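You operate a simulated robot arm through the tools that you are given. There is no shell and no other tool.

You run a simulated two-armed robot. Do the job below in one go: nothing can be reset, and whatever is moved stays where it is left.

TASK
Bend the steel strap to 30 degrees on the strap former.
Fine: stop pin in that hole and strap clamped before bending; arm back, clamp free.

Only the result counts: the job must be done as asked and must still hold three seconds after the hand-in. Knocking over, shifting, dropping, spilling or breaking anything else fails it.

THE ROBOT
Two 6-joint arms with two-finger parallel grippers on one trunk that stands fixed in place. Base frame: the origin is at the foot of the trunk, x ahead of it, y to its left, z up. Lengths are in m, angles in degrees, forces in N, time in s.
The left shoulder is at [0.28, 0.185, 1.205], the right one opposite. With the tool pointing down near the work surface each hand reaches from about 0.56 to 0.94 m from the base axis, measured 20 degrees to its own side. Payload 1.57 kg a hand.
The TCP of each hand is the grasp point between the finger pads, 0.03 m short of the fingertips. In the tool frame z runs along the fingers and y along their closing line. The gripper opens to 0.08 m. The fingers are 0.017 m wide and 0.012 m thick; the gripper's body (0.04 by 0.082 m) begins 0.08 m behind the TCP.
Orientation is that of the tool frame in the base frame, as a unit quaternion [x, y, z, w]. With the fingers straight down and closing along the base's y, the tool's x points along the base's -x, its y along +y and its z along -z.

THE INTERFACE
- The arms move only by the tool servo_tool. It takes "left_motion", "right_motion" or both (then of equal length, played together; a hand with none holds still); each is a list of rows, each a list of 7 numbers: the shift along the tool's x, y, z in m, then the turn, a rotation vector about the tool's x, y, z in degrees, then the finger opening in m, from 0 to 0.08. In form: [[tx, ty, tz, wx, wy, wz, claw], ...]. A call has 1 to 20 rows; each row shifts and turns the commanded pose from where the row before left it, along the tool's axes as they then stand. A row lasts 0.2 s, in which the tool goes at most 0.05 m and 8.6 degrees; a call with a longer step from one row to the next is refused whole, and so is a gripper value outside its range. A pose out of reach is approached as far as the arm can. The call stops where the force on the tool passes 50 N (or 10 N more than at its start, if that is more) or the arm is blocked; 0.2 s more then pass. The fingers move at their own pace (about 0.153 m/s each) and stop on an object; they squeeze with about 21 N. The grip force told is the motor's: it shows also when the fingers shut on nothing. Time passes only in rows, and 0.2 s behind the last, so rows that do not move let the fingers close. It gives the time, the measured TCP pose, the force on the tool (base axes), the opening and the grip force at its end, in the units of the frame above (readings bear some noise), with the torque about the TCP (base axes, N m) and any sound that the robot's microphone picked up.
- Cameras (640 x 400 px; columns grow to the right, rows downward): "scene" is now at [0.2403, 0.0042, 1.6475]; the picture's right is [0.01, -1.00, 0.00], its down [-0.71, -0.01, -0.70] and it looks along [0.70, 0.01, -0.71] (base axes); focal length 281 px, centre (320, 200). "left" rides on the left gripper at [0.072, 0.007, -0.122] in its tool frame; the picture's right is [-0.09, 1.00, 0.00], its down [-0.84, -0.08, -0.54] and it looks along [-0.54, -0.05, 0.84] (tool axes); focal length 238 px, centre (320, 200). "right" rides on the right gripper at [0.072, -0.007, -0.122] in its tool frame; the picture's right is [0.09, 1.00, 0.00], its down [-0.84, 0.08, -0.54] and it looks along [-0.54, 0.05, 0.84] (tool axes); focal length 238 px, centre (320, 200). There is no depth. A picture from a camera that has moved, and an enlarged one, comes with that camera's place and axes in the base frame and with its lens.
- grab_frame(camera): a new picture of that camera. It takes no simulated time.
- raise_lower(by): slides the trunk up (or, below 0, down) by that many m; the arms and the scene camera ride with it, the base frame stays. It gives what a move gives, with no picture.
- head_to(pan, tilt): turns the head with the scene camera to pan (to the left, within 86 degrees either way) and tilt (down, from -29 to 69), counted from straight ahead of the robot. It gives what a move gives.
- enlarge(camera, box): a new picture of the part [left, top, right, bottom] of that camera's present view, enlarged. It takes no simulated time.
- hand_in(): hands the job in; it is judged then, once.

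Places have to be worked out from the pictures, the camera data and where the tool is seen. Open the grippers and draw the arms clear of the work before you hand the job in, unless the task says otherwise.

The tools are called after "Call:" by a JSON object that holds its "method" and its "body". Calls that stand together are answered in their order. servo_tool: Moves the arms, as the interface text tells. Its arguments: {"type":"object","properties":{"left_motion":{"type":"array"},"right_motion":{"type":"array"}},"required":[]} The other tools are called the same way: raise_lower (by) moves the trunk up or down; head_to (pan, tilt) turns the head that bears the scene camera; grab_frame (camera) takes a picture; enlarge (camera, box) takes an enlarged picture of a part of a camera's view; hand_in () hands the job in.

At the start:

```text
t: 0.0
left_tool_pos: [0.5714, 0.2132, 1.2726]
left_orientation: [0.0, 1.0, 0.0, 0.0]
left_wrist_force: [-0.4, -0.4, 0.6]
left_torque: [-0.04, -0.03, 0.03]
left_finger_gap: 0.0801
left_finger_force: 0.0
right_tool_pos: [0.5045, -0.3272, 1.3103]
right_orientation: [-0.001, 1.0, 0.0, 0.0]
right_wrist_force: [0.2, 0.2, 0.3]
right_torque: [-0.02, 0.03, 0.0]
right_finger_gap: 0.0798
right_finger_force: 0.1
trunk travel left (down, up): [-0.9, 0.09]
head pan, tilt (commanded): [0.5, 45.2]
```

scene: 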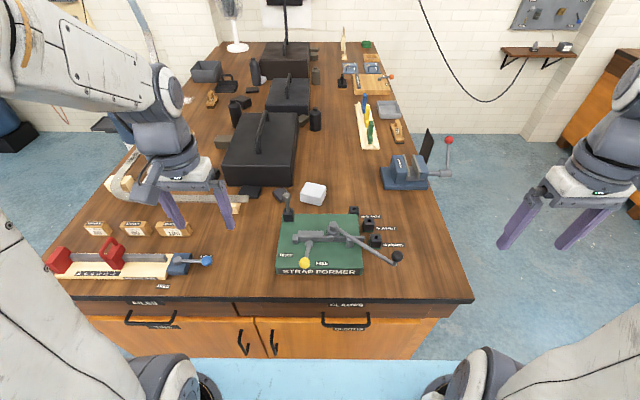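
right: 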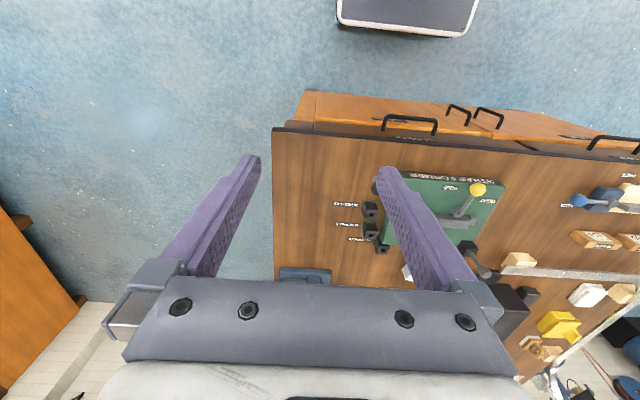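
left: 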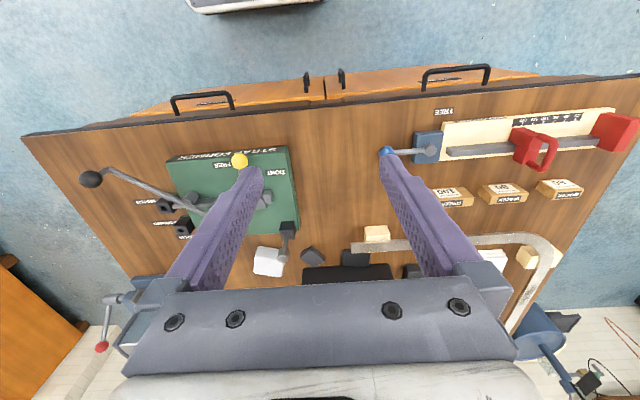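

I begin with enlarged views of the strap former, to see its parts and labels.

Call:
{"method": "enlarge", "body": {"camera": "scene", "box": [260, 170, 420, 290]}}

Call:
{"method": "enlarge", "body": {"camera": "left", "box": [60, 120, 320, 290]}}

Call:
{"method": "enlarge", "body": {"camera": "right", "box": [320, 150, 520, 280]}}

```text
3.33 times, centred on (340, 230) of scene
camera zoom: at [0.2403, 0.0042, 1.6475], right [0.01, -1.0, 0.0], down [-0.71, -0.01, -0.7], along [0.7, 0.01, -0.71], focal length 937 px, centre (253, 100)
```

zoom: 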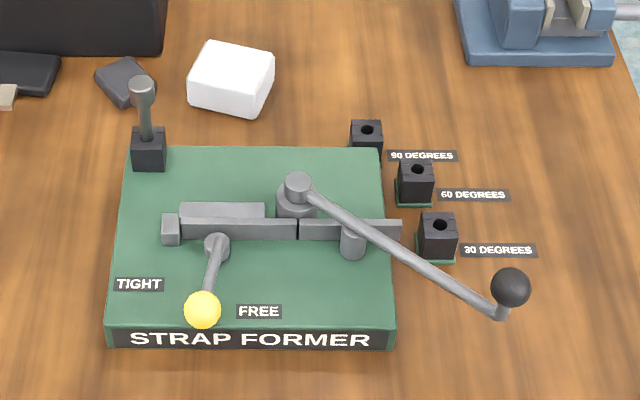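

```text
2.35 times, centred on (190, 205) of left
camera zoom: at [0.4978, 0.2213, 1.3946], right [0.09, 1.0, 0.0], down [0.84, -0.08, 0.54], along [0.54, -0.05, -0.84], focal length 561 px, centre (626, 188)
```

zoom: 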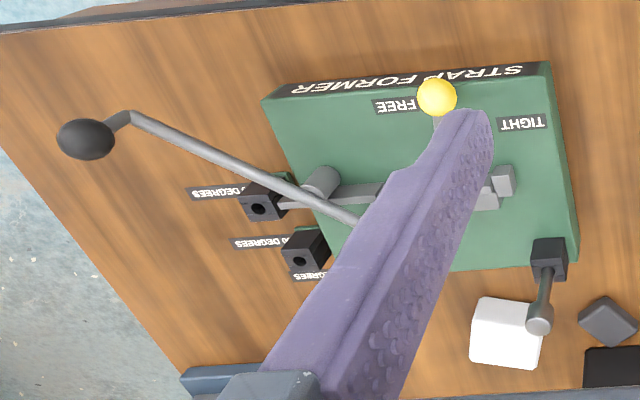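

```text
3.08 times, centred on (420, 215) of right
camera zoom: at [0.4322, -0.3345, 1.4318], right [-0.09, 1.0, 0.0], down [0.84, 0.08, 0.54], along [0.54, 0.05, -0.84], focal length 733 px, centre (12, 154)
```

zoom: 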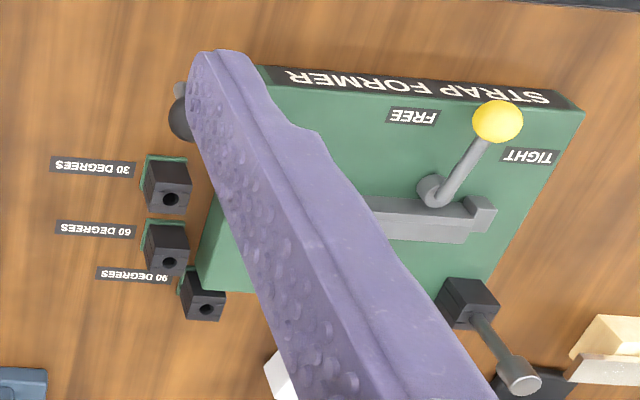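

The former has a clamp lever with a yellow knob, a bending arm with a black knob, a stop pin in its rest block at the back left, and three stop holes on the right. I zoom in tighter on each of these.

Call:
{"method": "enlarge", "body": {"camera": "scene", "box": [276, 185, 324, 215]}}

Call:
{"method": "enlarge", "body": {"camera": "scene", "box": [270, 225, 350, 275]}}

Call:
{"method": "enlarge", "body": {"camera": "scene", "box": [336, 200, 416, 250]}}

Call:
{"method": "enlarge", "body": {"camera": "scene", "box": [330, 225, 410, 275]}}

```text
13.33 times, centred on (300, 200) of scene
camera zoom: at [0.2403, 0.0042, 1.6475], right [0.01, -1.0, 0.0], down [-0.71, -0.01, -0.7], along [0.7, 0.01, -0.71], focal length 3750 px, centre (587, 200)
```

zoom: 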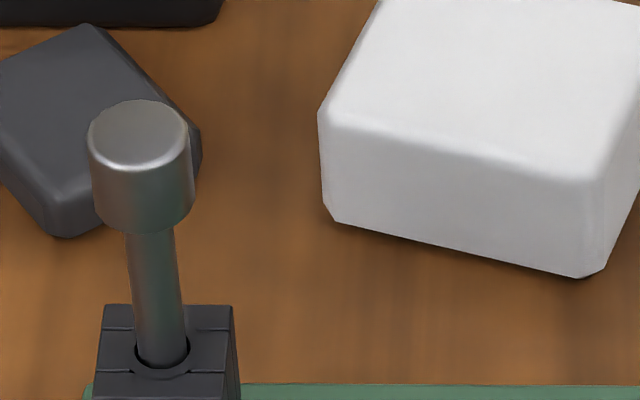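

```text
8.00 times, centred on (310, 250) of scene
camera zoom: at [0.2403, 0.0042, 1.6475], right [0.01, -1.0, 0.0], down [-0.71, -0.01, -0.7], along [0.7, 0.01, -0.71], focal length 2250 px, centre (400, -200)
```

zoom: 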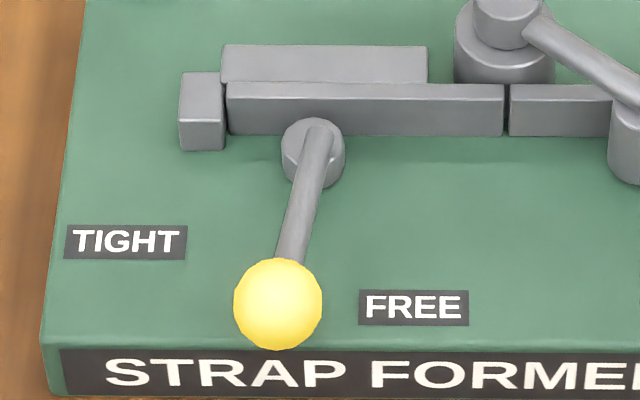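

```text
8.00 times, centred on (376, 225) of scene
camera zoom: at [0.2403, 0.0042, 1.6475], right [0.01, -1.0, 0.0], down [-0.71, -0.01, -0.7], along [0.7, 0.01, -0.71], focal length 2250 px, centre (-128, 0)
```

zoom: 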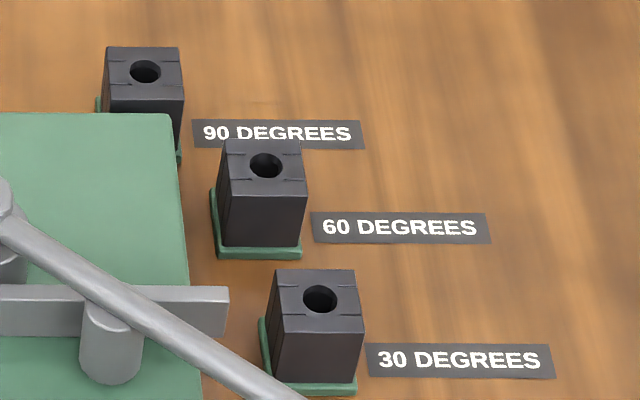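

```text
8.00 times, centred on (370, 250) of scene
camera zoom: at [0.2403, 0.0042, 1.6475], right [0.01, -1.0, 0.0], down [-0.71, -0.01, -0.7], along [0.7, 0.01, -0.71], focal length 2250 px, centre (-80, -200)
```

zoom: 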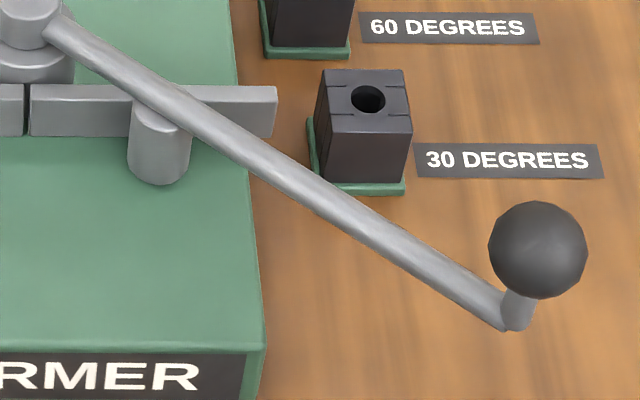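

Next I take enlarged wrist-camera views of the same features so I can triangulate them.

Call:
{"method": "enlarge", "body": {"camera": "left", "box": [235, 215, 315, 265]}}

Call:
{"method": "enlarge", "body": {"camera": "left", "box": [130, 180, 210, 230]}}

Call:
{"method": "enlarge", "body": {"camera": "left", "box": [60, 150, 140, 200]}}

Call:
{"method": "enlarge", "body": {"camera": "right", "box": [420, 165, 516, 225]}}

Call:
{"method": "enlarge", "body": {"camera": "right", "box": [440, 230, 520, 280]}}

Call:
{"method": "enlarge", "body": {"camera": "right", "box": [330, 190, 410, 240]}}

```text
8.00 times, centred on (275, 240) of left
camera zoom: at [0.4978, 0.2213, 1.3946], right [0.09, 1.0, 0.0], down [0.84, -0.08, 0.54], along [0.54, -0.05, -0.84], focal length 1907 px, centre (680, -120)
```

zoom: 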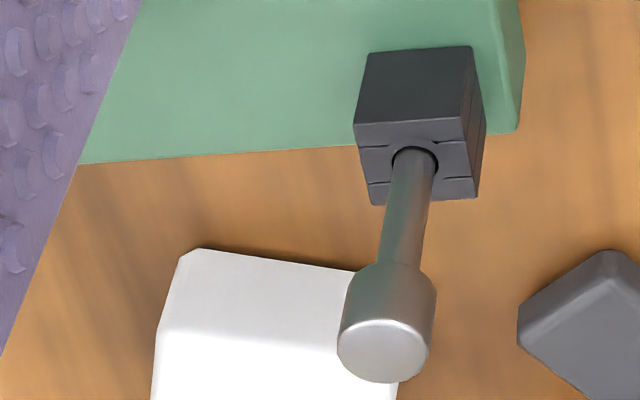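

```text
8.00 times, centred on (170, 205) of left
camera zoom: at [0.4978, 0.2213, 1.3946], right [0.09, 1.0, 0.0], down [0.84, -0.08, 0.54], along [0.54, -0.05, -0.84], focal length 1907 px, centre (1520, 160)
```

zoom: 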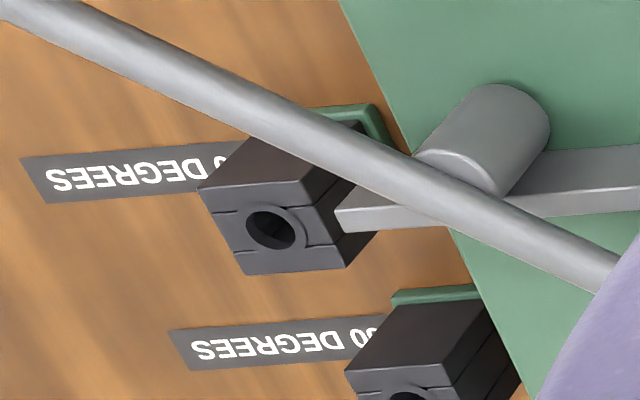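

```text
8.00 times, centred on (100, 175) of left
camera zoom: at [0.4978, 0.2213, 1.3946], right [0.09, 1.0, 0.0], down [0.84, -0.08, 0.54], along [0.54, -0.05, -0.84], focal length 1907 px, centre (2080, 400)
```

zoom: 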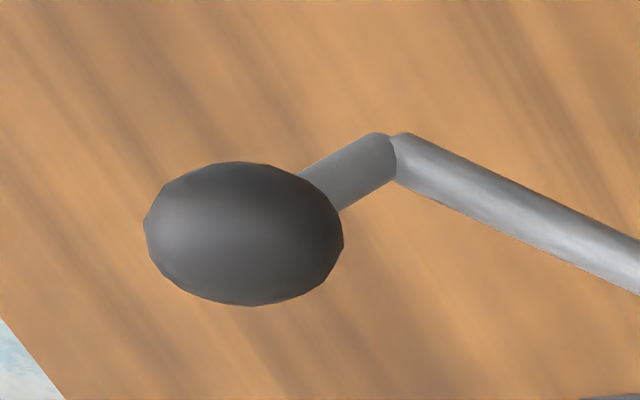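

```text
6.67 times, centred on (468, 195) of right
camera zoom: at [0.4322, -0.3345, 1.4318], right [-0.09, 1.0, 0.0], down [0.84, 0.08, 0.54], along [0.54, 0.05, -0.84], focal length 1589 px, centre (-667, 233)
```

zoom: 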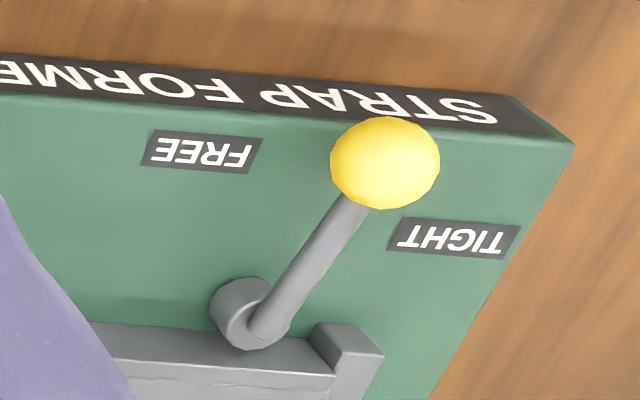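

```text
8.00 times, centred on (480, 255) of right
camera zoom: at [0.4322, -0.3345, 1.4318], right [-0.09, 1.0, 0.0], down [0.84, 0.08, 0.54], along [0.54, 0.05, -0.84], focal length 1907 px, centre (-960, -240)
```

zoom: 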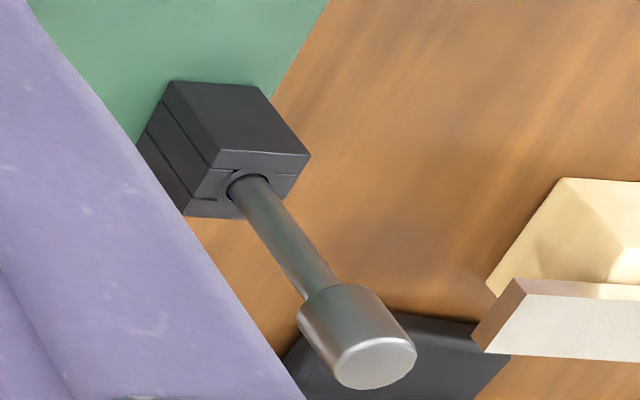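

```text
8.00 times, centred on (370, 215) of right
camera zoom: at [0.4322, -0.3345, 1.4318], right [-0.09, 1.0, 0.0], down [0.84, 0.08, 0.54], along [0.54, 0.05, -0.84], focal length 1907 px, centre (-80, 80)
```

zoom: 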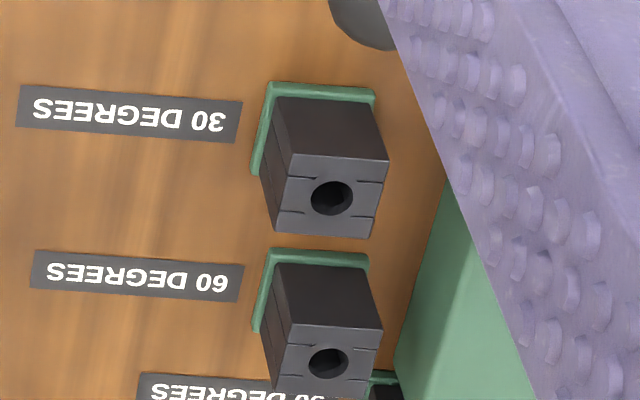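

Triangulation puts the main parts at these places:
- 30° hole: about (0.78, -0.167, 0.938)
- Pin: about (0.853, 0.112), head top at z≈1.05
- Black knob: about (0.654, -0.193, 1.026)
- Clamp knob: about (0.673, 0.051, 0.959)

I now rehearse the left hand's reach high above the 30° hole and look from there.

Call:
{"method": "servo_tool", "body": {"left_motion": [[-0.0174, -0.0317, 0.0127, 0, 0, 0, 0.08], [-0.0174, -0.0317, 0.0127, 0, 0, 0, 0.08], [-0.0174, -0.0317, 0.0127, 0, 0, 0, 0.08], [-0.0174, -0.0317, 0.0127, 0, 0, 0, 0.08], [-0.0174, -0.0317, 0.0127, 0, 0, 0, 0.08], [-0.0174, -0.0317, 0.0127, 0, 0, 0, 0.08], [-0.0174, -0.0317, 0.0127, 0, 0, 0, 0.08], [-0.0174, -0.0317, 0.0127, 0, 0, 0, 0.08], [-0.0174, -0.0317, 0.0127, 0, 0, 0, 0.08], [-0.0174, -0.0317, 0.0127, 0, 0, 0, 0.08], [-0.0174, -0.0317, 0.0127, 0, 0, 0, 0.08], [-0.0174, -0.0317, 0.0127, 0, 0, 0, 0.08], [0, 0, 0, 0, 0, 0, 0.08]]}}

```text
t: 2.8
left_tool_pos: [0.7774, -0.1669, 1.1189]
left_orientation: [0.0, 1.0, 0.0, -0.001]
left_wrist_force: [0.6, 0.1, 0.5]
left_torque: [0.01, 0.02, 0.0]
left_finger_gap: 0.0798
left_finger_force: 0.2
right_tool_pos: [0.504, -0.3277, 1.3102]
right_orientation: [0.0, 1.0, 0.0, 0.0]
right_wrist_force: [0.1, 0.7, 0.0]
right_torque: [-0.01, 0.07, 0.0]
right_finger_gap: 0.0801
right_finger_force: 0.0
trunk travel left (down, up): [-0.9, 0.09]
head pan, tilt (commanded): [0.5, 45.2]
```

The left hand reaches there with the tool straight down. I look from this spot with its camera and the scene camera.

Call:
{"method": "grab_frame", "body": {"camera": "left"}}

Call:
{"method": "enlarge", "body": {"camera": "left", "box": [270, 80, 370, 170]}}

Call:
{"method": "enlarge", "body": {"camera": "left", "box": [380, 20, 620, 170]}}

Call:
{"method": "grab_frame", "body": {"camera": "scene"}}

```text
taken
camera left: at [0.7057, -0.1595, 1.2413], right [0.09, 1.0, 0.0], down [0.84, -0.08, 0.54], along [0.54, -0.05, -0.84], focal length 238 px, centre (320, 200)
```

left: 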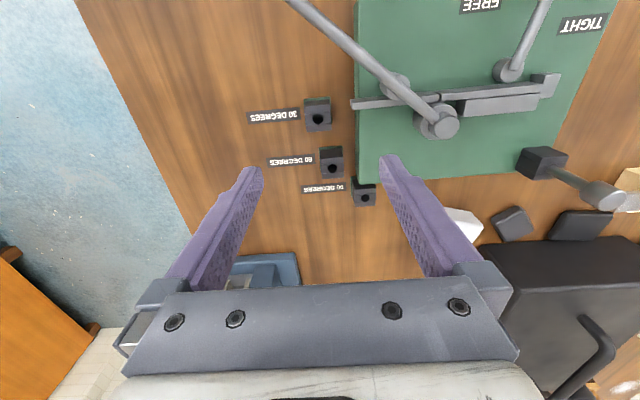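

```text
4.44 times, centred on (320, 125) of left
camera zoom: at [0.7057, -0.1595, 1.2413], right [0.09, 1.0, 0.0], down [0.84, -0.08, 0.54], along [0.54, -0.05, -0.84], focal length 1059 px, centre (320, 533)
```

zoom: 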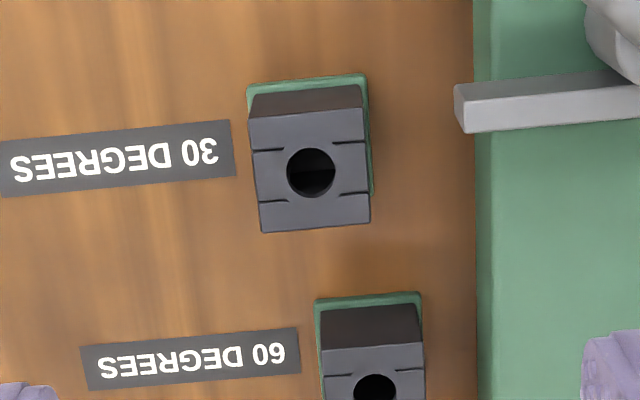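

```text
2.67 times, centred on (500, 95) of left
camera zoom: at [0.7057, -0.1595, 1.2413], right [0.09, 1.0, 0.0], down [0.84, -0.08, 0.54], along [0.54, -0.05, -0.84], focal length 636 px, centre (-160, 480)
```

zoom: 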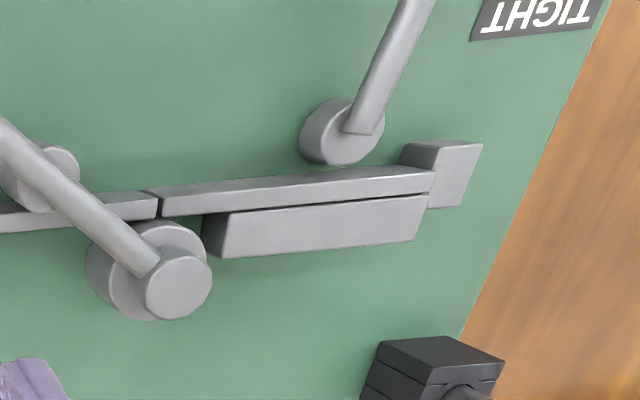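

```text
taken
camera scene: at [0.2406, 0.0039, 1.6475], right [0.01, -1.0, 0.0], down [-0.71, -0.01, -0.7], along [0.7, 0.01, -0.71], focal length 281 px, centre (320, 200)
```

scene: 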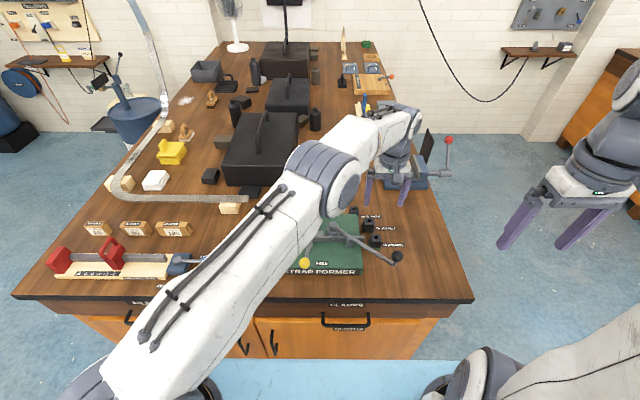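

The hole works out to about (0.781, -0.168, 0.938). I move the left hand to above the stop pin, with the fingers open.

Call:
{"method": "servo_tool", "body": {"left_motion": [[-0.0094, 0.0349, -0.0038, 0, 0, 0, 0.08], [-0.0094, 0.0349, -0.0038, 0, 0, 0, 0.08], [-0.0094, 0.0349, -0.0038, 0, 0, 0, 0.08], [-0.0094, 0.0349, -0.0038, 0, 0, 0, 0.08], [-0.0094, 0.0349, -0.0038, 0, 0, 0, 0.08], [-0.0094, 0.0349, -0.0038, 0, 0, 0, 0.08], [-0.0094, 0.0349, -0.0038, 0, 0, 0, 0.08], [-0.0094, 0.0349, -0.0038, 0, 0, 0, 0.08], [0, 0, 0, 0, 0, 0, 0.08]]}}

Call:
{"method": "grab_frame", "body": {"camera": "left"}}

Call:
{"method": "enlarge", "body": {"camera": "left", "box": [256, 90, 384, 170]}}

Call:
{"method": "enlarge", "body": {"camera": "scene", "box": [240, 160, 370, 240]}}

```text
t: 4.8
left_tool_pos: [0.8573, 0.1119, 1.1492]
left_orientation: [0.002, 1.0, -0.001, 0.0]
left_wrist_force: [-0.2, -0.4, 0.1]
left_torque: [-0.02, 0.0, -0.02]
left_finger_gap: 0.0801
left_finger_force: 0.0
right_tool_pos: [0.5038, -0.329, 1.3109]
right_orientation: [0.0, 1.0, 0.0, 0.0]
right_wrist_force: [0.1, -0.5, -0.3]
right_torque: [-0.03, 0.01, 0.0]
right_finger_gap: 0.0799
right_finger_force: 0.1
trunk travel left (down, up): [-0.9, 0.09]
head pan, tilt (commanded): [0.5, 45.2]
```

```text
taken
camera left: at [0.784, 0.12, 1.2716], right [0.09, 1.0, 0.0], down [0.84, -0.08, 0.54], along [0.54, -0.05, -0.84], focal length 238 px, centre (320, 200)
```

left: 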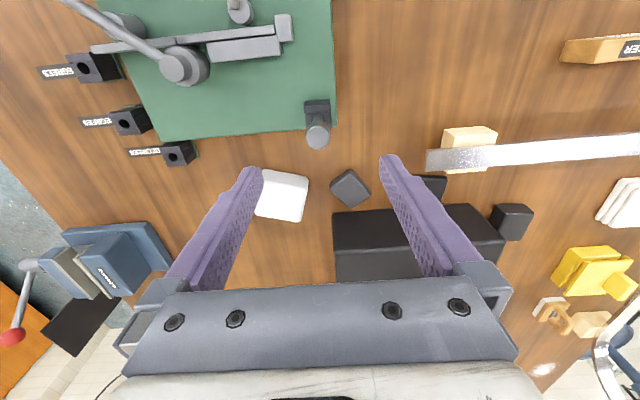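

```text
5.00 times, centred on (320, 130) of left
camera zoom: at [0.784, 0.12, 1.2716], right [0.09, 1.0, 0.0], down [0.84, -0.08, 0.54], along [0.54, -0.05, -0.84], focal length 1192 px, centre (320, 550)
```

zoom: 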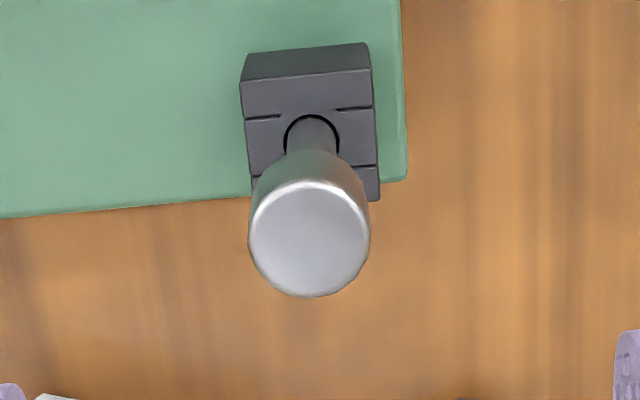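

```text
4.92 times, centred on (305, 200) of scene
camera zoom: at [0.2404, 0.0044, 1.6475], right [0.01, -1.0, 0.0], down [-0.71, -0.01, -0.7], along [0.7, 0.01, -0.71], focal length 1384 px, centre (394, 200)
```

zoom: 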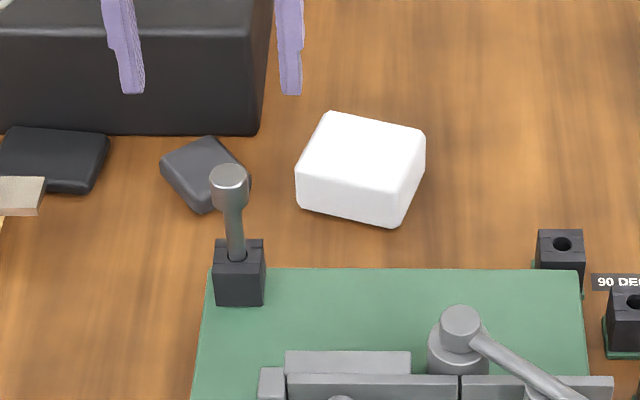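

The pin stands at about (0.856, 0.111), almost under the TCP. I shift a hair in y and descend so the pads straddle the pin's head.

Call:
{"method": "servo_tool", "body": {"left_motion": [[0, -0.0013, 0.028, 0, 0, 0, 0.08], [0, 0, 0.028, 0, 0, 0, 0.08], [0, 0, 0.028, 0, 0, 0, 0.08], [0, 0, 0.026, 0, 0, 0, 0.08], [0, 0, 0, 0, 0, 0, 0.08]]}}

Call:
{"method": "grab_frame", "body": {"camera": "left"}}

Call:
{"method": "enlarge", "body": {"camera": "scene", "box": [240, 160, 370, 240]}}

```text
t: 6.0
left_tool_pos: [0.856, 0.1112, 1.0412]
left_orientation: [0.0, 1.0, 0.0, 0.001]
left_wrist_force: [-0.3, -0.7, -0.2]
left_torque: [0.0, 0.02, 0.03]
left_finger_gap: 0.0799
left_finger_force: 0.0
right_tool_pos: [0.5037, -0.3284, 1.3104]
right_orientation: [0.0, 1.0, 0.0, 0.0]
right_wrist_force: [-0.1, 0.1, 0.0]
right_torque: [0.01, -0.01, -0.01]
right_finger_gap: 0.0802
right_finger_force: 0.0
trunk travel left (down, up): [-0.9, 0.09]
head pan, tilt (commanded): [0.5, 45.2]
```

```text
taken
camera left: at [0.783, 0.1196, 1.1632], right [0.09, 1.0, 0.0], down [0.84, -0.08, 0.54], along [0.54, -0.05, -0.84], focal length 238 px, centre (320, 200)
```

left: 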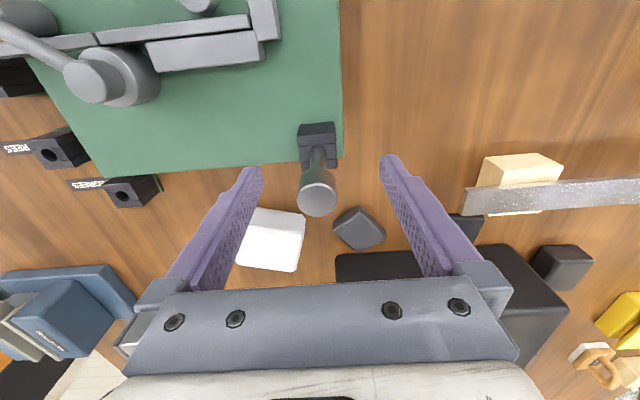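

```text
4.92 times, centred on (305, 200) of scene
camera zoom: at [0.2405, 0.0042, 1.6475], right [0.01, -1.0, 0.0], down [-0.71, -0.01, -0.7], along [0.7, 0.01, -0.71], focal length 1384 px, centre (394, 200)
```

zoom: 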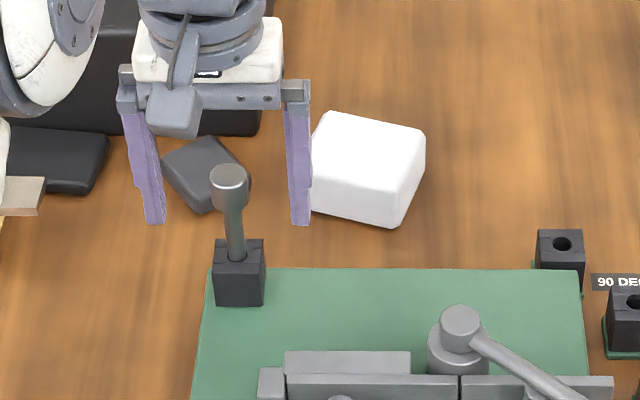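

The head top shows at (317,198), so it is between the pads and about 1–2 mm to the right. I nudge y by -1.5 mm and close on the head.

Call:
{"method": "servo_tool", "body": {"left_motion": [[0, -0.0015, 0, 0, 0, 0, 0.08], [0, 0, 0, 0, 0, 0, 0.04], [0, 0, 0, 0, 0, 0, 0.03], [0, 0, 0, 0, 0, 0, 0.0], [0, 0, 0, 0, 0, 0, 0.0], [0, 0, 0, 0, 0, 0, 0.0]]}}

Call:
{"method": "enlarge", "body": {"camera": "left", "box": [240, 110, 400, 210]}}

Call:
{"method": "enlarge", "body": {"camera": "scene", "box": [260, 170, 324, 210]}}

```text
t: 7.4
left_tool_pos: [0.8554, 0.1098, 1.0404]
left_orientation: [0.0, 1.0, 0.0, 0.0]
left_wrist_force: [-0.5, -0.2, 1.0]
left_torque: [-0.02, -0.03, -0.01]
left_finger_gap: 0.0234
left_finger_force: 21.0
right_tool_pos: [0.5041, -0.3276, 1.3096]
right_orientation: [0.001, 1.0, 0.0, 0.0]
right_wrist_force: [-0.1, 0.2, -0.4]
right_torque: [0.01, 0.05, -0.02]
right_finger_gap: 0.08
right_finger_force: 0.1
trunk travel left (down, up): [-0.9, 0.09]
head pan, tilt (commanded): [0.5, 45.2]
```

```text
4.00 times, centred on (320, 160) of left
camera zoom: at [0.783, 0.1177, 1.1629], right [0.09, 1.0, 0.0], down [0.84, -0.08, 0.54], along [0.54, -0.05, -0.84], focal length 953 px, centre (320, 360)
```

zoom: 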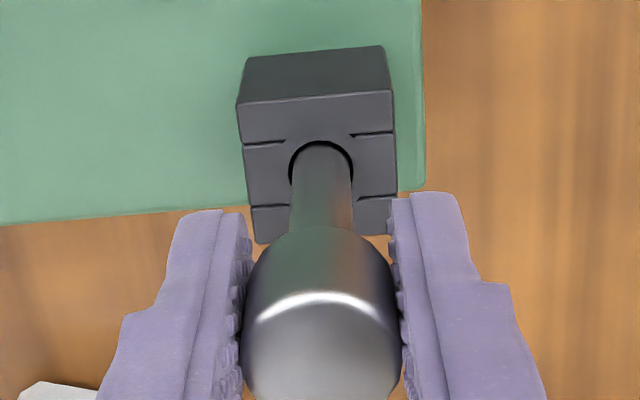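

```text
10.00 times, centred on (292, 190) of scene
camera zoom: at [0.2403, 0.0042, 1.6475], right [0.01, -1.0, 0.0], down [-0.71, -0.01, -0.7], along [0.7, 0.01, -0.71], focal length 2812 px, centre (600, 300)
```

zoom: 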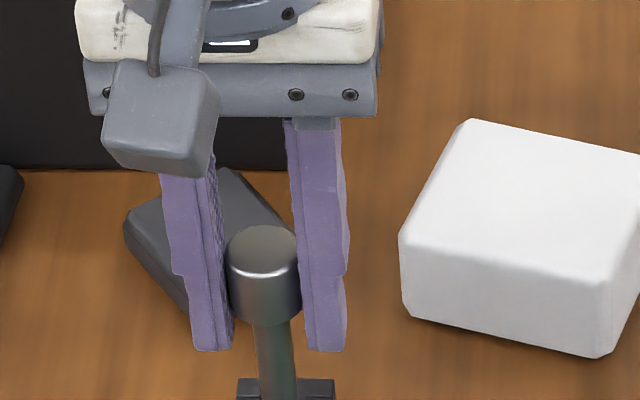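

The pin head is gripped with a 23.4 mm gap and 21 N. I lift straight up slowly and watch the force.

Call:
{"method": "servo_tool", "body": {"left_motion": [[0, 0, -0.01, 0, 0, 0, 0.0], [0, 0, -0.015, 0, 0, 0, 0.0], [0, 0, -0.02, 0, 0, 0, 0.0], [0, 0, -0.02, 0, 0, 0, 0.0], [0, 0, -0.02, 0, 0, 0, 0.0], [0, 0, 0, 0, 0, 0, 0.0]]}}

Call:
{"method": "enlarge", "body": {"camera": "left", "box": [240, 110, 400, 210]}}

Call:
{"method": "enlarge", "body": {"camera": "scene", "box": [260, 160, 356, 220]}}

```text
t: 8.8
left_tool_pos: [0.8546, 0.1084, 1.1258]
left_orientation: [0.0, 1.0, 0.001, 0.0]
left_wrist_force: [-0.3, 0.1, -0.8]
left_torque: [0.01, 0.0, -0.04]
left_finger_gap: 0.0231
left_finger_force: 21.4
right_tool_pos: [0.5039, -0.3276, 1.311]
right_orientation: [0.0, 1.0, 0.0, 0.0]
right_wrist_force: [-0.1, 0.4, 0.3]
right_torque: [0.0, -0.03, 0.02]
right_finger_gap: 0.0801
right_finger_force: 0.0
trunk travel left (down, up): [-0.9, 0.09]
head pan, tilt (commanded): [0.5, 45.2]
```

```text
4.00 times, centred on (320, 160) of left
camera zoom: at [0.7821, 0.1164, 1.2486], right [0.09, 1.0, 0.0], down [0.84, -0.08, 0.54], along [0.54, -0.05, -0.84], focal length 953 px, centre (320, 360)
```

zoom: 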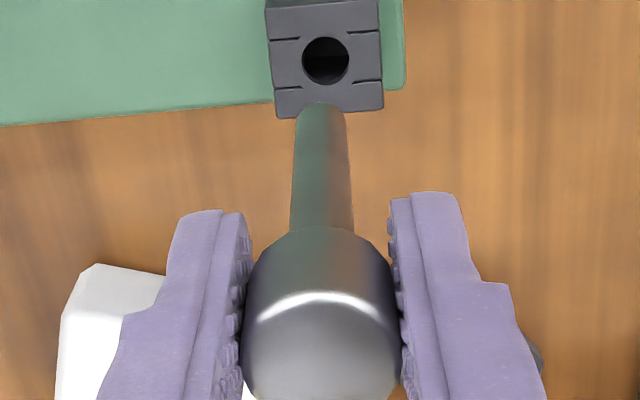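

```text
6.67 times, centred on (308, 190) of scene
camera zoom: at [0.2402, 0.0042, 1.6475], right [0.01, -1.0, 0.0], down [-0.71, -0.01, -0.7], along [0.7, 0.01, -0.71], focal length 1875 px, centre (400, 267)
```

zoom: 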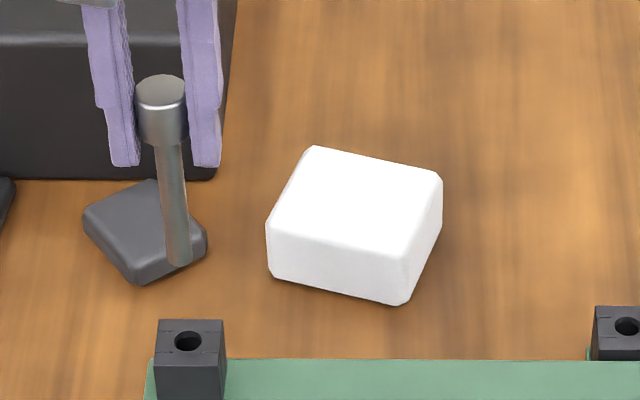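

The pin is free and hanging vertical, with its tip about 97 mm below the TCP. I raise it a little and carry it across to above the 30° hole.

Call:
{"method": "servo_tool", "body": {"left_motion": [[0, 0, -0.02, 0, 0, 0, 0.0], [0.0074, -0.0279, 0, 0, 0, 0, 0.0], [0.0074, -0.0279, 0, 0, 0, 0, 0.0], [0.0074, -0.0279, 0, 0, 0, 0, 0.0], [0.0074, -0.0279, 0, 0, 0, 0, 0.0], [0.0074, -0.0279, 0, 0, 0, 0, 0.0], [0.0074, -0.0279, 0, 0, 0, 0, 0.0], [0.0074, -0.0279, 0, 0, 0, 0, 0.0], [0.0074, -0.0279, 0, 0, 0, 0, 0.0], [0.0074, -0.0279, 0, 0, 0, 0, 0.0], [0.0074, -0.0279, 0, 0, 0, 0, 0.0], [0, 0, 0.02, 0, 0, 0, 0.0], [0, 0, 0.02, 0, 0, 0, 0.0], [0, 0, 0.015, 0, 0, 0, 0.0], [0, 0, 0, 0, 0, 0, 0.0]]}}

Call:
{"method": "enlarge", "body": {"camera": "left", "box": [240, 100, 400, 200]}}

Call:
{"method": "enlarge", "body": {"camera": "scene", "box": [340, 190, 420, 240]}}

Call:
{"method": "grab_frame", "body": {"camera": "right"}}

```text
t: 12.0
left_tool_pos: [0.7798, -0.1698, 1.0891]
left_orientation: [0.0, 1.0, 0.0, 0.0]
left_wrist_force: [0.1, -0.1, -0.6]
left_torque: [-0.01, -0.01, 0.05]
left_finger_gap: 0.0232
left_finger_force: 20.8
right_tool_pos: [0.5041, -0.3273, 1.3107]
right_orientation: [0.0, 1.0, 0.0, 0.0]
right_wrist_force: [-0.1, -0.8, 0.1]
right_torque: [-0.02, -0.03, -0.02]
right_finger_gap: 0.0796
right_finger_force: 0.1
trunk travel left (down, up): [-0.9, 0.09]
head pan, tilt (commanded): [0.5, 45.2]
```

```text
4.00 times, centred on (320, 150) of left
camera zoom: at [0.7075, -0.1621, 1.2124], right [0.09, 1.0, 0.0], down [0.84, -0.08, 0.54], along [0.54, -0.05, -0.84], focal length 953 px, centre (320, 400)
```

zoom: 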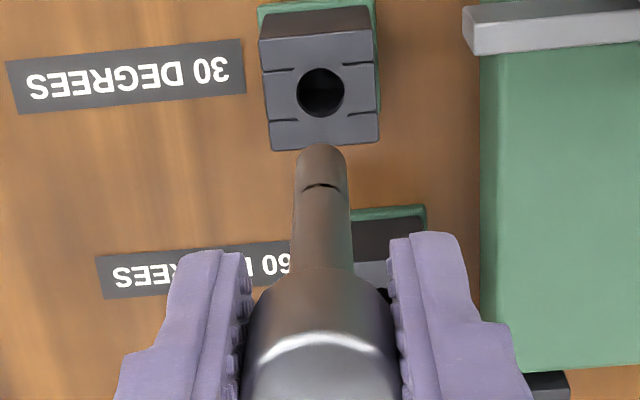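

```text
8.00 times, centred on (380, 215) of scene
camera zoom: at [0.2404, 0.0041, 1.6475], right [0.01, -1.0, 0.0], down [-0.71, -0.01, -0.7], along [0.7, 0.01, -0.71], focal length 2250 px, centre (-160, 80)
```

zoom: 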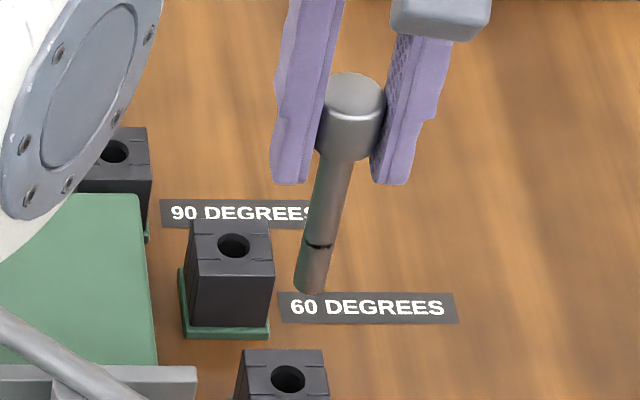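

```text
taken
camera right: at [0.4323, -0.3346, 1.4318], right [-0.09, 1.0, 0.0], down [0.84, 0.08, 0.54], along [0.54, 0.05, -0.84], focal length 238 px, centre (320, 200)
```

right: 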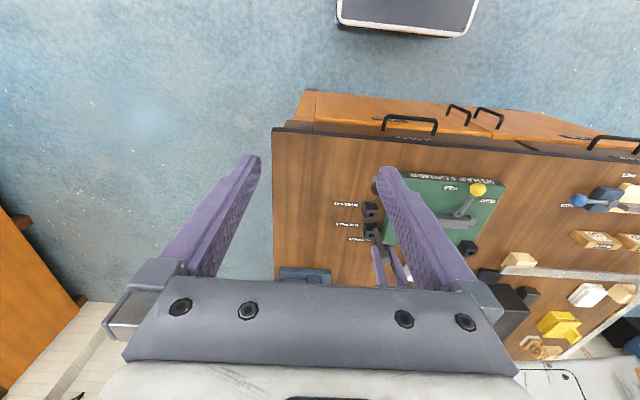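

The hole and pin line up in y, but x is uncertain by 1–2 mm. I descend until the tip is about 1 cm above the hole and look again.

Call:
{"method": "servo_tool", "body": {"left_motion": [[0.001, 0, 0.015, 0, 0, 0, 0.0], [0, 0, 0.015, 0, 0, 0, 0.0], [0, 0, 0.015, 0, 0, 0, 0.0], [0, 0, 0, 0, 0, 0, 0.0], [0, 0, 0, 0, 0, 0, 0.0]]}}

Call:
{"method": "enlarge", "body": {"camera": "left", "box": [280, 110, 360, 160]}}

Call:
{"method": "enlarge", "body": {"camera": "scene", "box": [350, 210, 414, 250]}}

Call:
{"method": "enlarge", "body": {"camera": "right", "box": [340, 180, 404, 220]}}

```text
t: 13.2
left_tool_pos: [0.7796, -0.1684, 1.0447]
left_orientation: [0.0, 1.0, 0.0, 0.001]
left_wrist_force: [0.0, -0.1, -1.2]
left_torque: [-0.01, 0.02, 0.03]
left_finger_gap: 0.0232
left_finger_force: 21.2
right_tool_pos: [0.5036, -0.3285, 1.3103]
right_orientation: [0.0, 1.0, 0.0, 0.0]
right_wrist_force: [-0.9, -0.5, -0.4]
right_torque: [0.02, -0.01, -0.02]
right_finger_gap: 0.0801
right_finger_force: 0.1
trunk travel left (down, up): [-0.9, 0.09]
head pan, tilt (commanded): [0.5, 45.2]
```

```text
8.00 times, centred on (320, 135) of left
camera zoom: at [0.7074, -0.1608, 1.1669], right [0.09, 1.0, 0.0], down [0.84, -0.08, 0.54], along [0.54, -0.05, -0.84], focal length 1907 px, centre (320, 720)
```

zoom: 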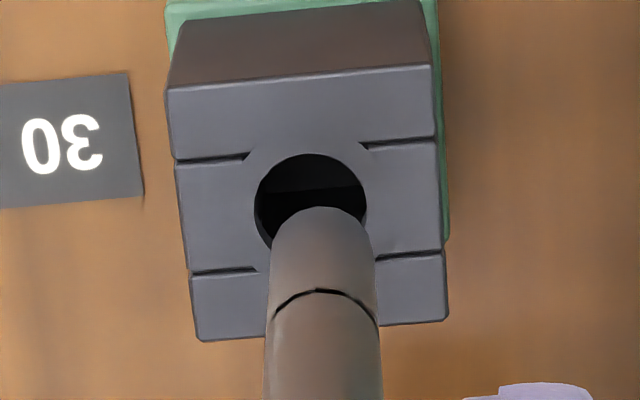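

```text
10.00 times, centred on (382, 230) of scene
camera zoom: at [0.2403, 0.0041, 1.6475], right [0.01, -1.0, 0.0], down [-0.71, -0.01, -0.7], along [0.7, 0.01, -0.71], focal length 2812 px, centre (-300, -100)
```

zoom: 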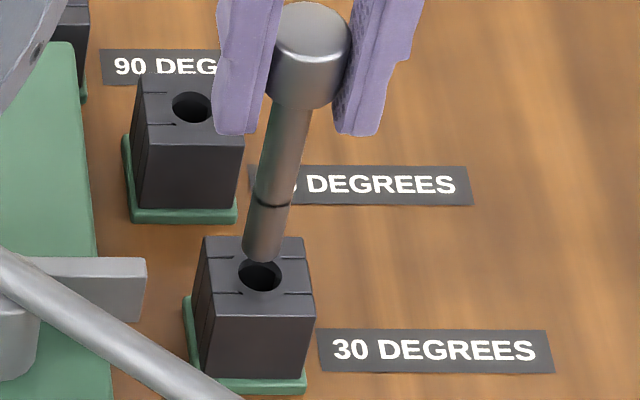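

```text
10.00 times, centred on (372, 200) of right
camera zoom: at [0.4323, -0.3345, 1.4318], right [-0.09, 1.0, 0.0], down [0.84, 0.08, 0.54], along [0.54, 0.05, -0.84], focal length 2384 px, centre (-200, 200)
```

zoom: 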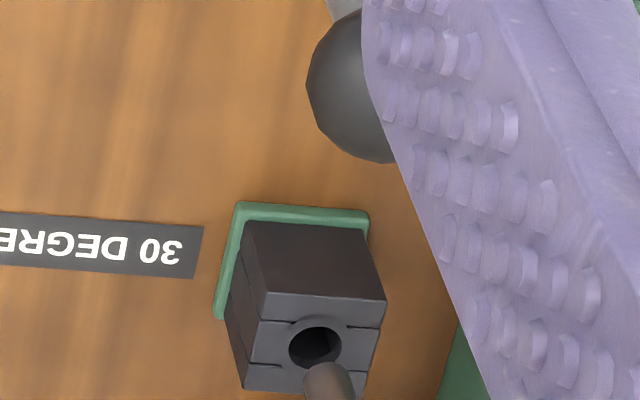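

The three views agree that the tip is about 1.2 mm too far in +y. I zoom in harder at the tip and hole to settle x.

Call:
{"method": "enlarge", "body": {"camera": "scene", "box": [364, 226, 388, 241]}}

Call:
{"method": "enlarge", "body": {"camera": "right", "box": [360, 204, 392, 224]}}

Call:
{"method": "enlarge", "body": {"camera": "left", "box": [304, 124, 336, 144]}}

```text
16.00 times, centred on (376, 234) of scene
camera zoom: at [0.2403, 0.0041, 1.6475], right [0.01, -1.0, 0.0], down [-0.71, -0.01, -0.7], along [0.7, 0.01, -0.71], focal length 4500 px, centre (-576, -336)
```

zoom: 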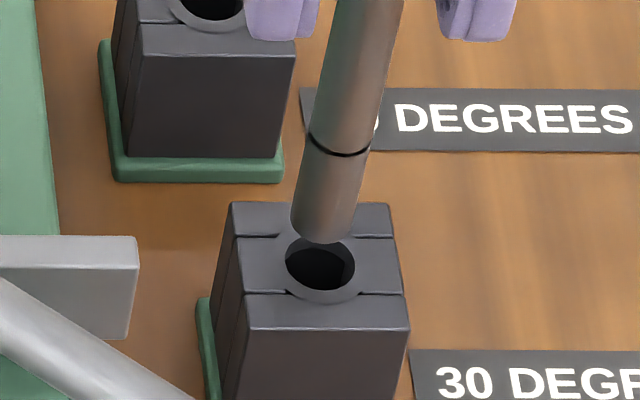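

```text
16.00 times, centred on (376, 214) of right
camera zoom: at [0.4323, -0.3345, 1.4318], right [-0.09, 1.0, 0.0], down [0.84, 0.08, 0.54], along [0.54, 0.05, -0.84], focal length 3814 px, centre (-576, -24)
```

zoom: 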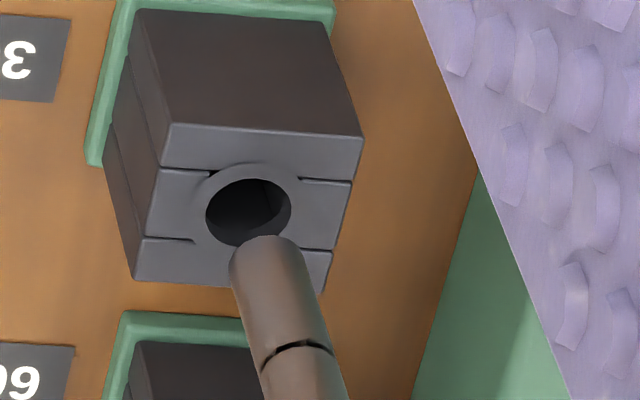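

```text
16.00 times, centred on (320, 134) of left
camera zoom: at [0.7074, -0.1608, 1.1669], right [0.09, 1.0, 0.0], down [0.84, -0.08, 0.54], along [0.54, -0.05, -0.84], focal length 3814 px, centre (320, 1256)
```

zoom: 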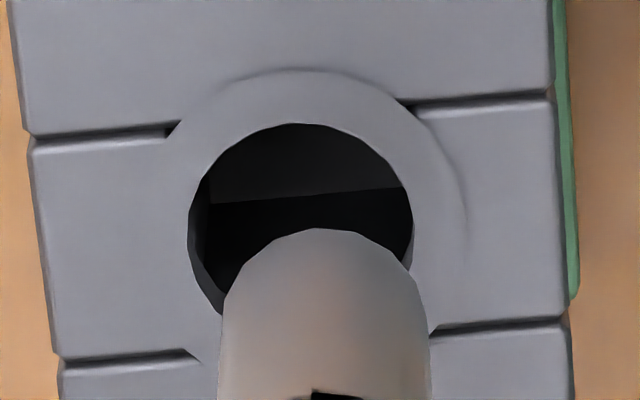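

Triangulating from three views, the tip sits 11.5 mm above the hole and is off by about +2.0 mm in x and +1.3 mm in y. I correct that, drop 6 mm, and re-check.

Call:
{"method": "servo_tool", "body": {"left_motion": [[0.002, -0.0013, 0, 0, 0, 0, 0.0], [0, 0, 0.003, 0, 0, 0, 0.0], [0, 0, 0.003, 0, 0, 0, 0.0], [0, 0, 0, 0, 0, 0, 0.0], [0, 0, 0, 0, 0, 0, 0.0]]}}

Call:
{"method": "enlarge", "body": {"camera": "scene", "box": [364, 226, 388, 241]}}

Call:
{"method": "enlarge", "body": {"camera": "right", "box": [360, 204, 392, 224]}}

Call:
{"method": "enlarge", "body": {"camera": "left", "box": [304, 124, 336, 144]}}

```text
t: 14.4
left_tool_pos: [0.7782, -0.1708, 1.0377]
left_orientation: [0.0, 1.0, 0.0, 0.0]
left_wrist_force: [0.7, -0.2, -0.8]
left_torque: [-0.04, 0.01, -0.03]
left_finger_gap: 0.0231
left_finger_force: 20.3
right_tool_pos: [0.5037, -0.3284, 1.3106]
right_orientation: [0.0, 1.0, 0.0, 0.0]
right_wrist_force: [-0.9, 0.7, 0.5]
right_torque: [-0.01, -0.03, 0.03]
right_finger_gap: 0.0801
right_finger_force: 0.0
trunk travel left (down, up): [-0.9, 0.09]
head pan, tilt (commanded): [0.5, 45.2]
```

```text
16.00 times, centred on (376, 234) of scene
camera zoom: at [0.2403, 0.0041, 1.6475], right [0.01, -1.0, 0.0], down [-0.71, -0.01, -0.7], along [0.7, 0.01, -0.71], focal length 4500 px, centre (-576, -336)
```

zoom: 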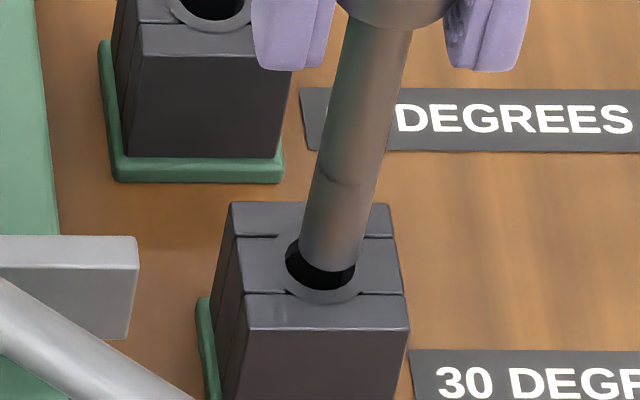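

```text
16.00 times, centred on (376, 214) of right
camera zoom: at [0.4323, -0.3346, 1.4318], right [-0.09, 1.0, 0.0], down [0.84, 0.08, 0.54], along [0.54, 0.05, -0.84], focal length 3814 px, centre (-576, -24)
```

zoom: 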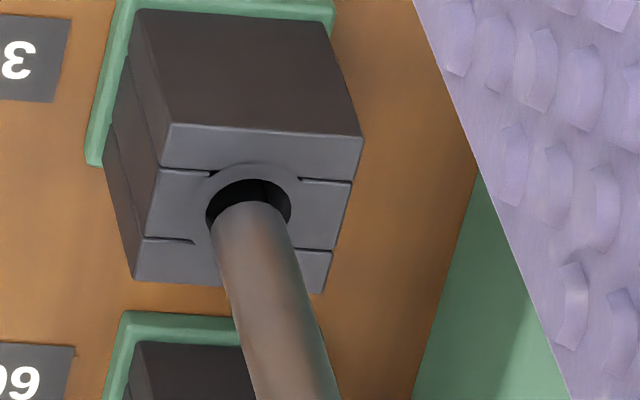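

```text
16.00 times, centred on (320, 134) of left
camera zoom: at [0.7054, -0.163, 1.1609], right [0.09, 1.0, 0.0], down [0.84, -0.08, 0.54], along [0.54, -0.05, -0.84], focal length 3814 px, centre (320, 1256)
```

zoom: 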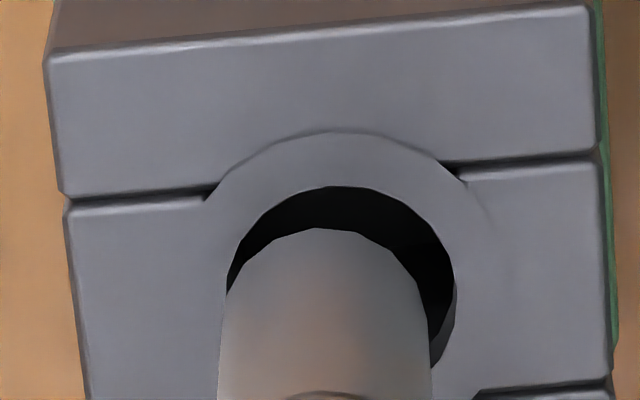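

The x offset is now about +0.3 mm and the tip sits about 0.9 mm toward -y of the hole, roughly 5 mm above it. I make that small correction and look again before going down.

Call:
{"method": "servo_tool", "body": {"left_motion": [[0.0003, 0.0009, 0, 0, 0, 0, 0.0], [0, 0, 0, 0, 0, 0, 0.0], [0, 0, 0, 0, 0, 0, 0.0]]}}

Call:
{"method": "enlarge", "body": {"camera": "scene", "box": [364, 226, 388, 241]}}

Call:
{"method": "enlarge", "body": {"camera": "right", "box": [360, 204, 392, 224]}}

Call:
{"method": "enlarge", "body": {"camera": "left", "box": [304, 124, 336, 144]}}

```text
t: 15.2
left_tool_pos: [0.7784, -0.1709, 1.0386]
left_orientation: [0.0, 1.0, 0.0, 0.0]
left_wrist_force: [-0.1, 0.2, -0.4]
left_torque: [0.0, -0.06, 0.01]
left_finger_gap: 0.0233
left_finger_force: 20.9
right_tool_pos: [0.5041, -0.327, 1.3104]
right_orientation: [0.0, 1.0, 0.0, 0.0]
right_wrist_force: [0.4, 0.9, -0.3]
right_torque: [-0.02, 0.0, 0.02]
right_finger_gap: 0.0799
right_finger_force: 0.1
trunk travel left (down, up): [-0.9, 0.09]
head pan, tilt (commanded): [0.5, 45.2]
```

```text
16.00 times, centred on (376, 234) of scene
camera zoom: at [0.2403, 0.0041, 1.6475], right [0.01, -1.0, 0.0], down [-0.71, -0.01, -0.7], along [0.7, 0.01, -0.71], focal length 4500 px, centre (-576, -336)
```

zoom: 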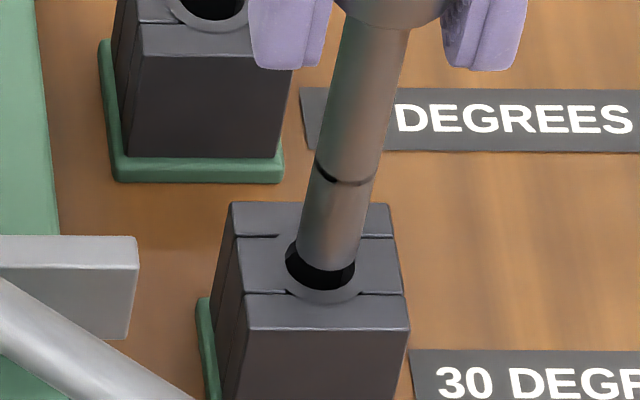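

```text
16.00 times, centred on (376, 214) of right
camera zoom: at [0.4323, -0.3346, 1.4318], right [-0.09, 1.0, 0.0], down [0.84, 0.08, 0.54], along [0.54, 0.05, -0.84], focal length 3814 px, centre (-576, -24)
```

zoom: 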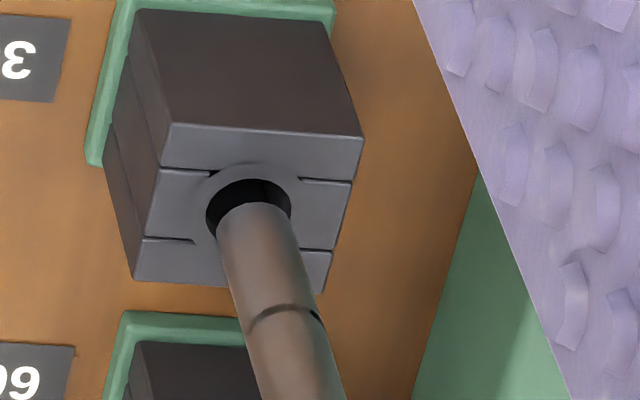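

```text
16.00 times, centred on (320, 134) of left
camera zoom: at [0.705, -0.1624, 1.1616], right [0.09, 1.0, 0.0], down [0.84, -0.08, 0.54], along [0.54, -0.05, -0.84], focal length 3814 px, centre (320, 1256)
```

zoom: 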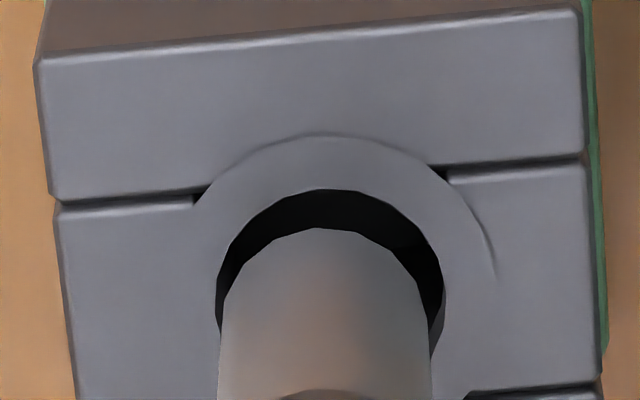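

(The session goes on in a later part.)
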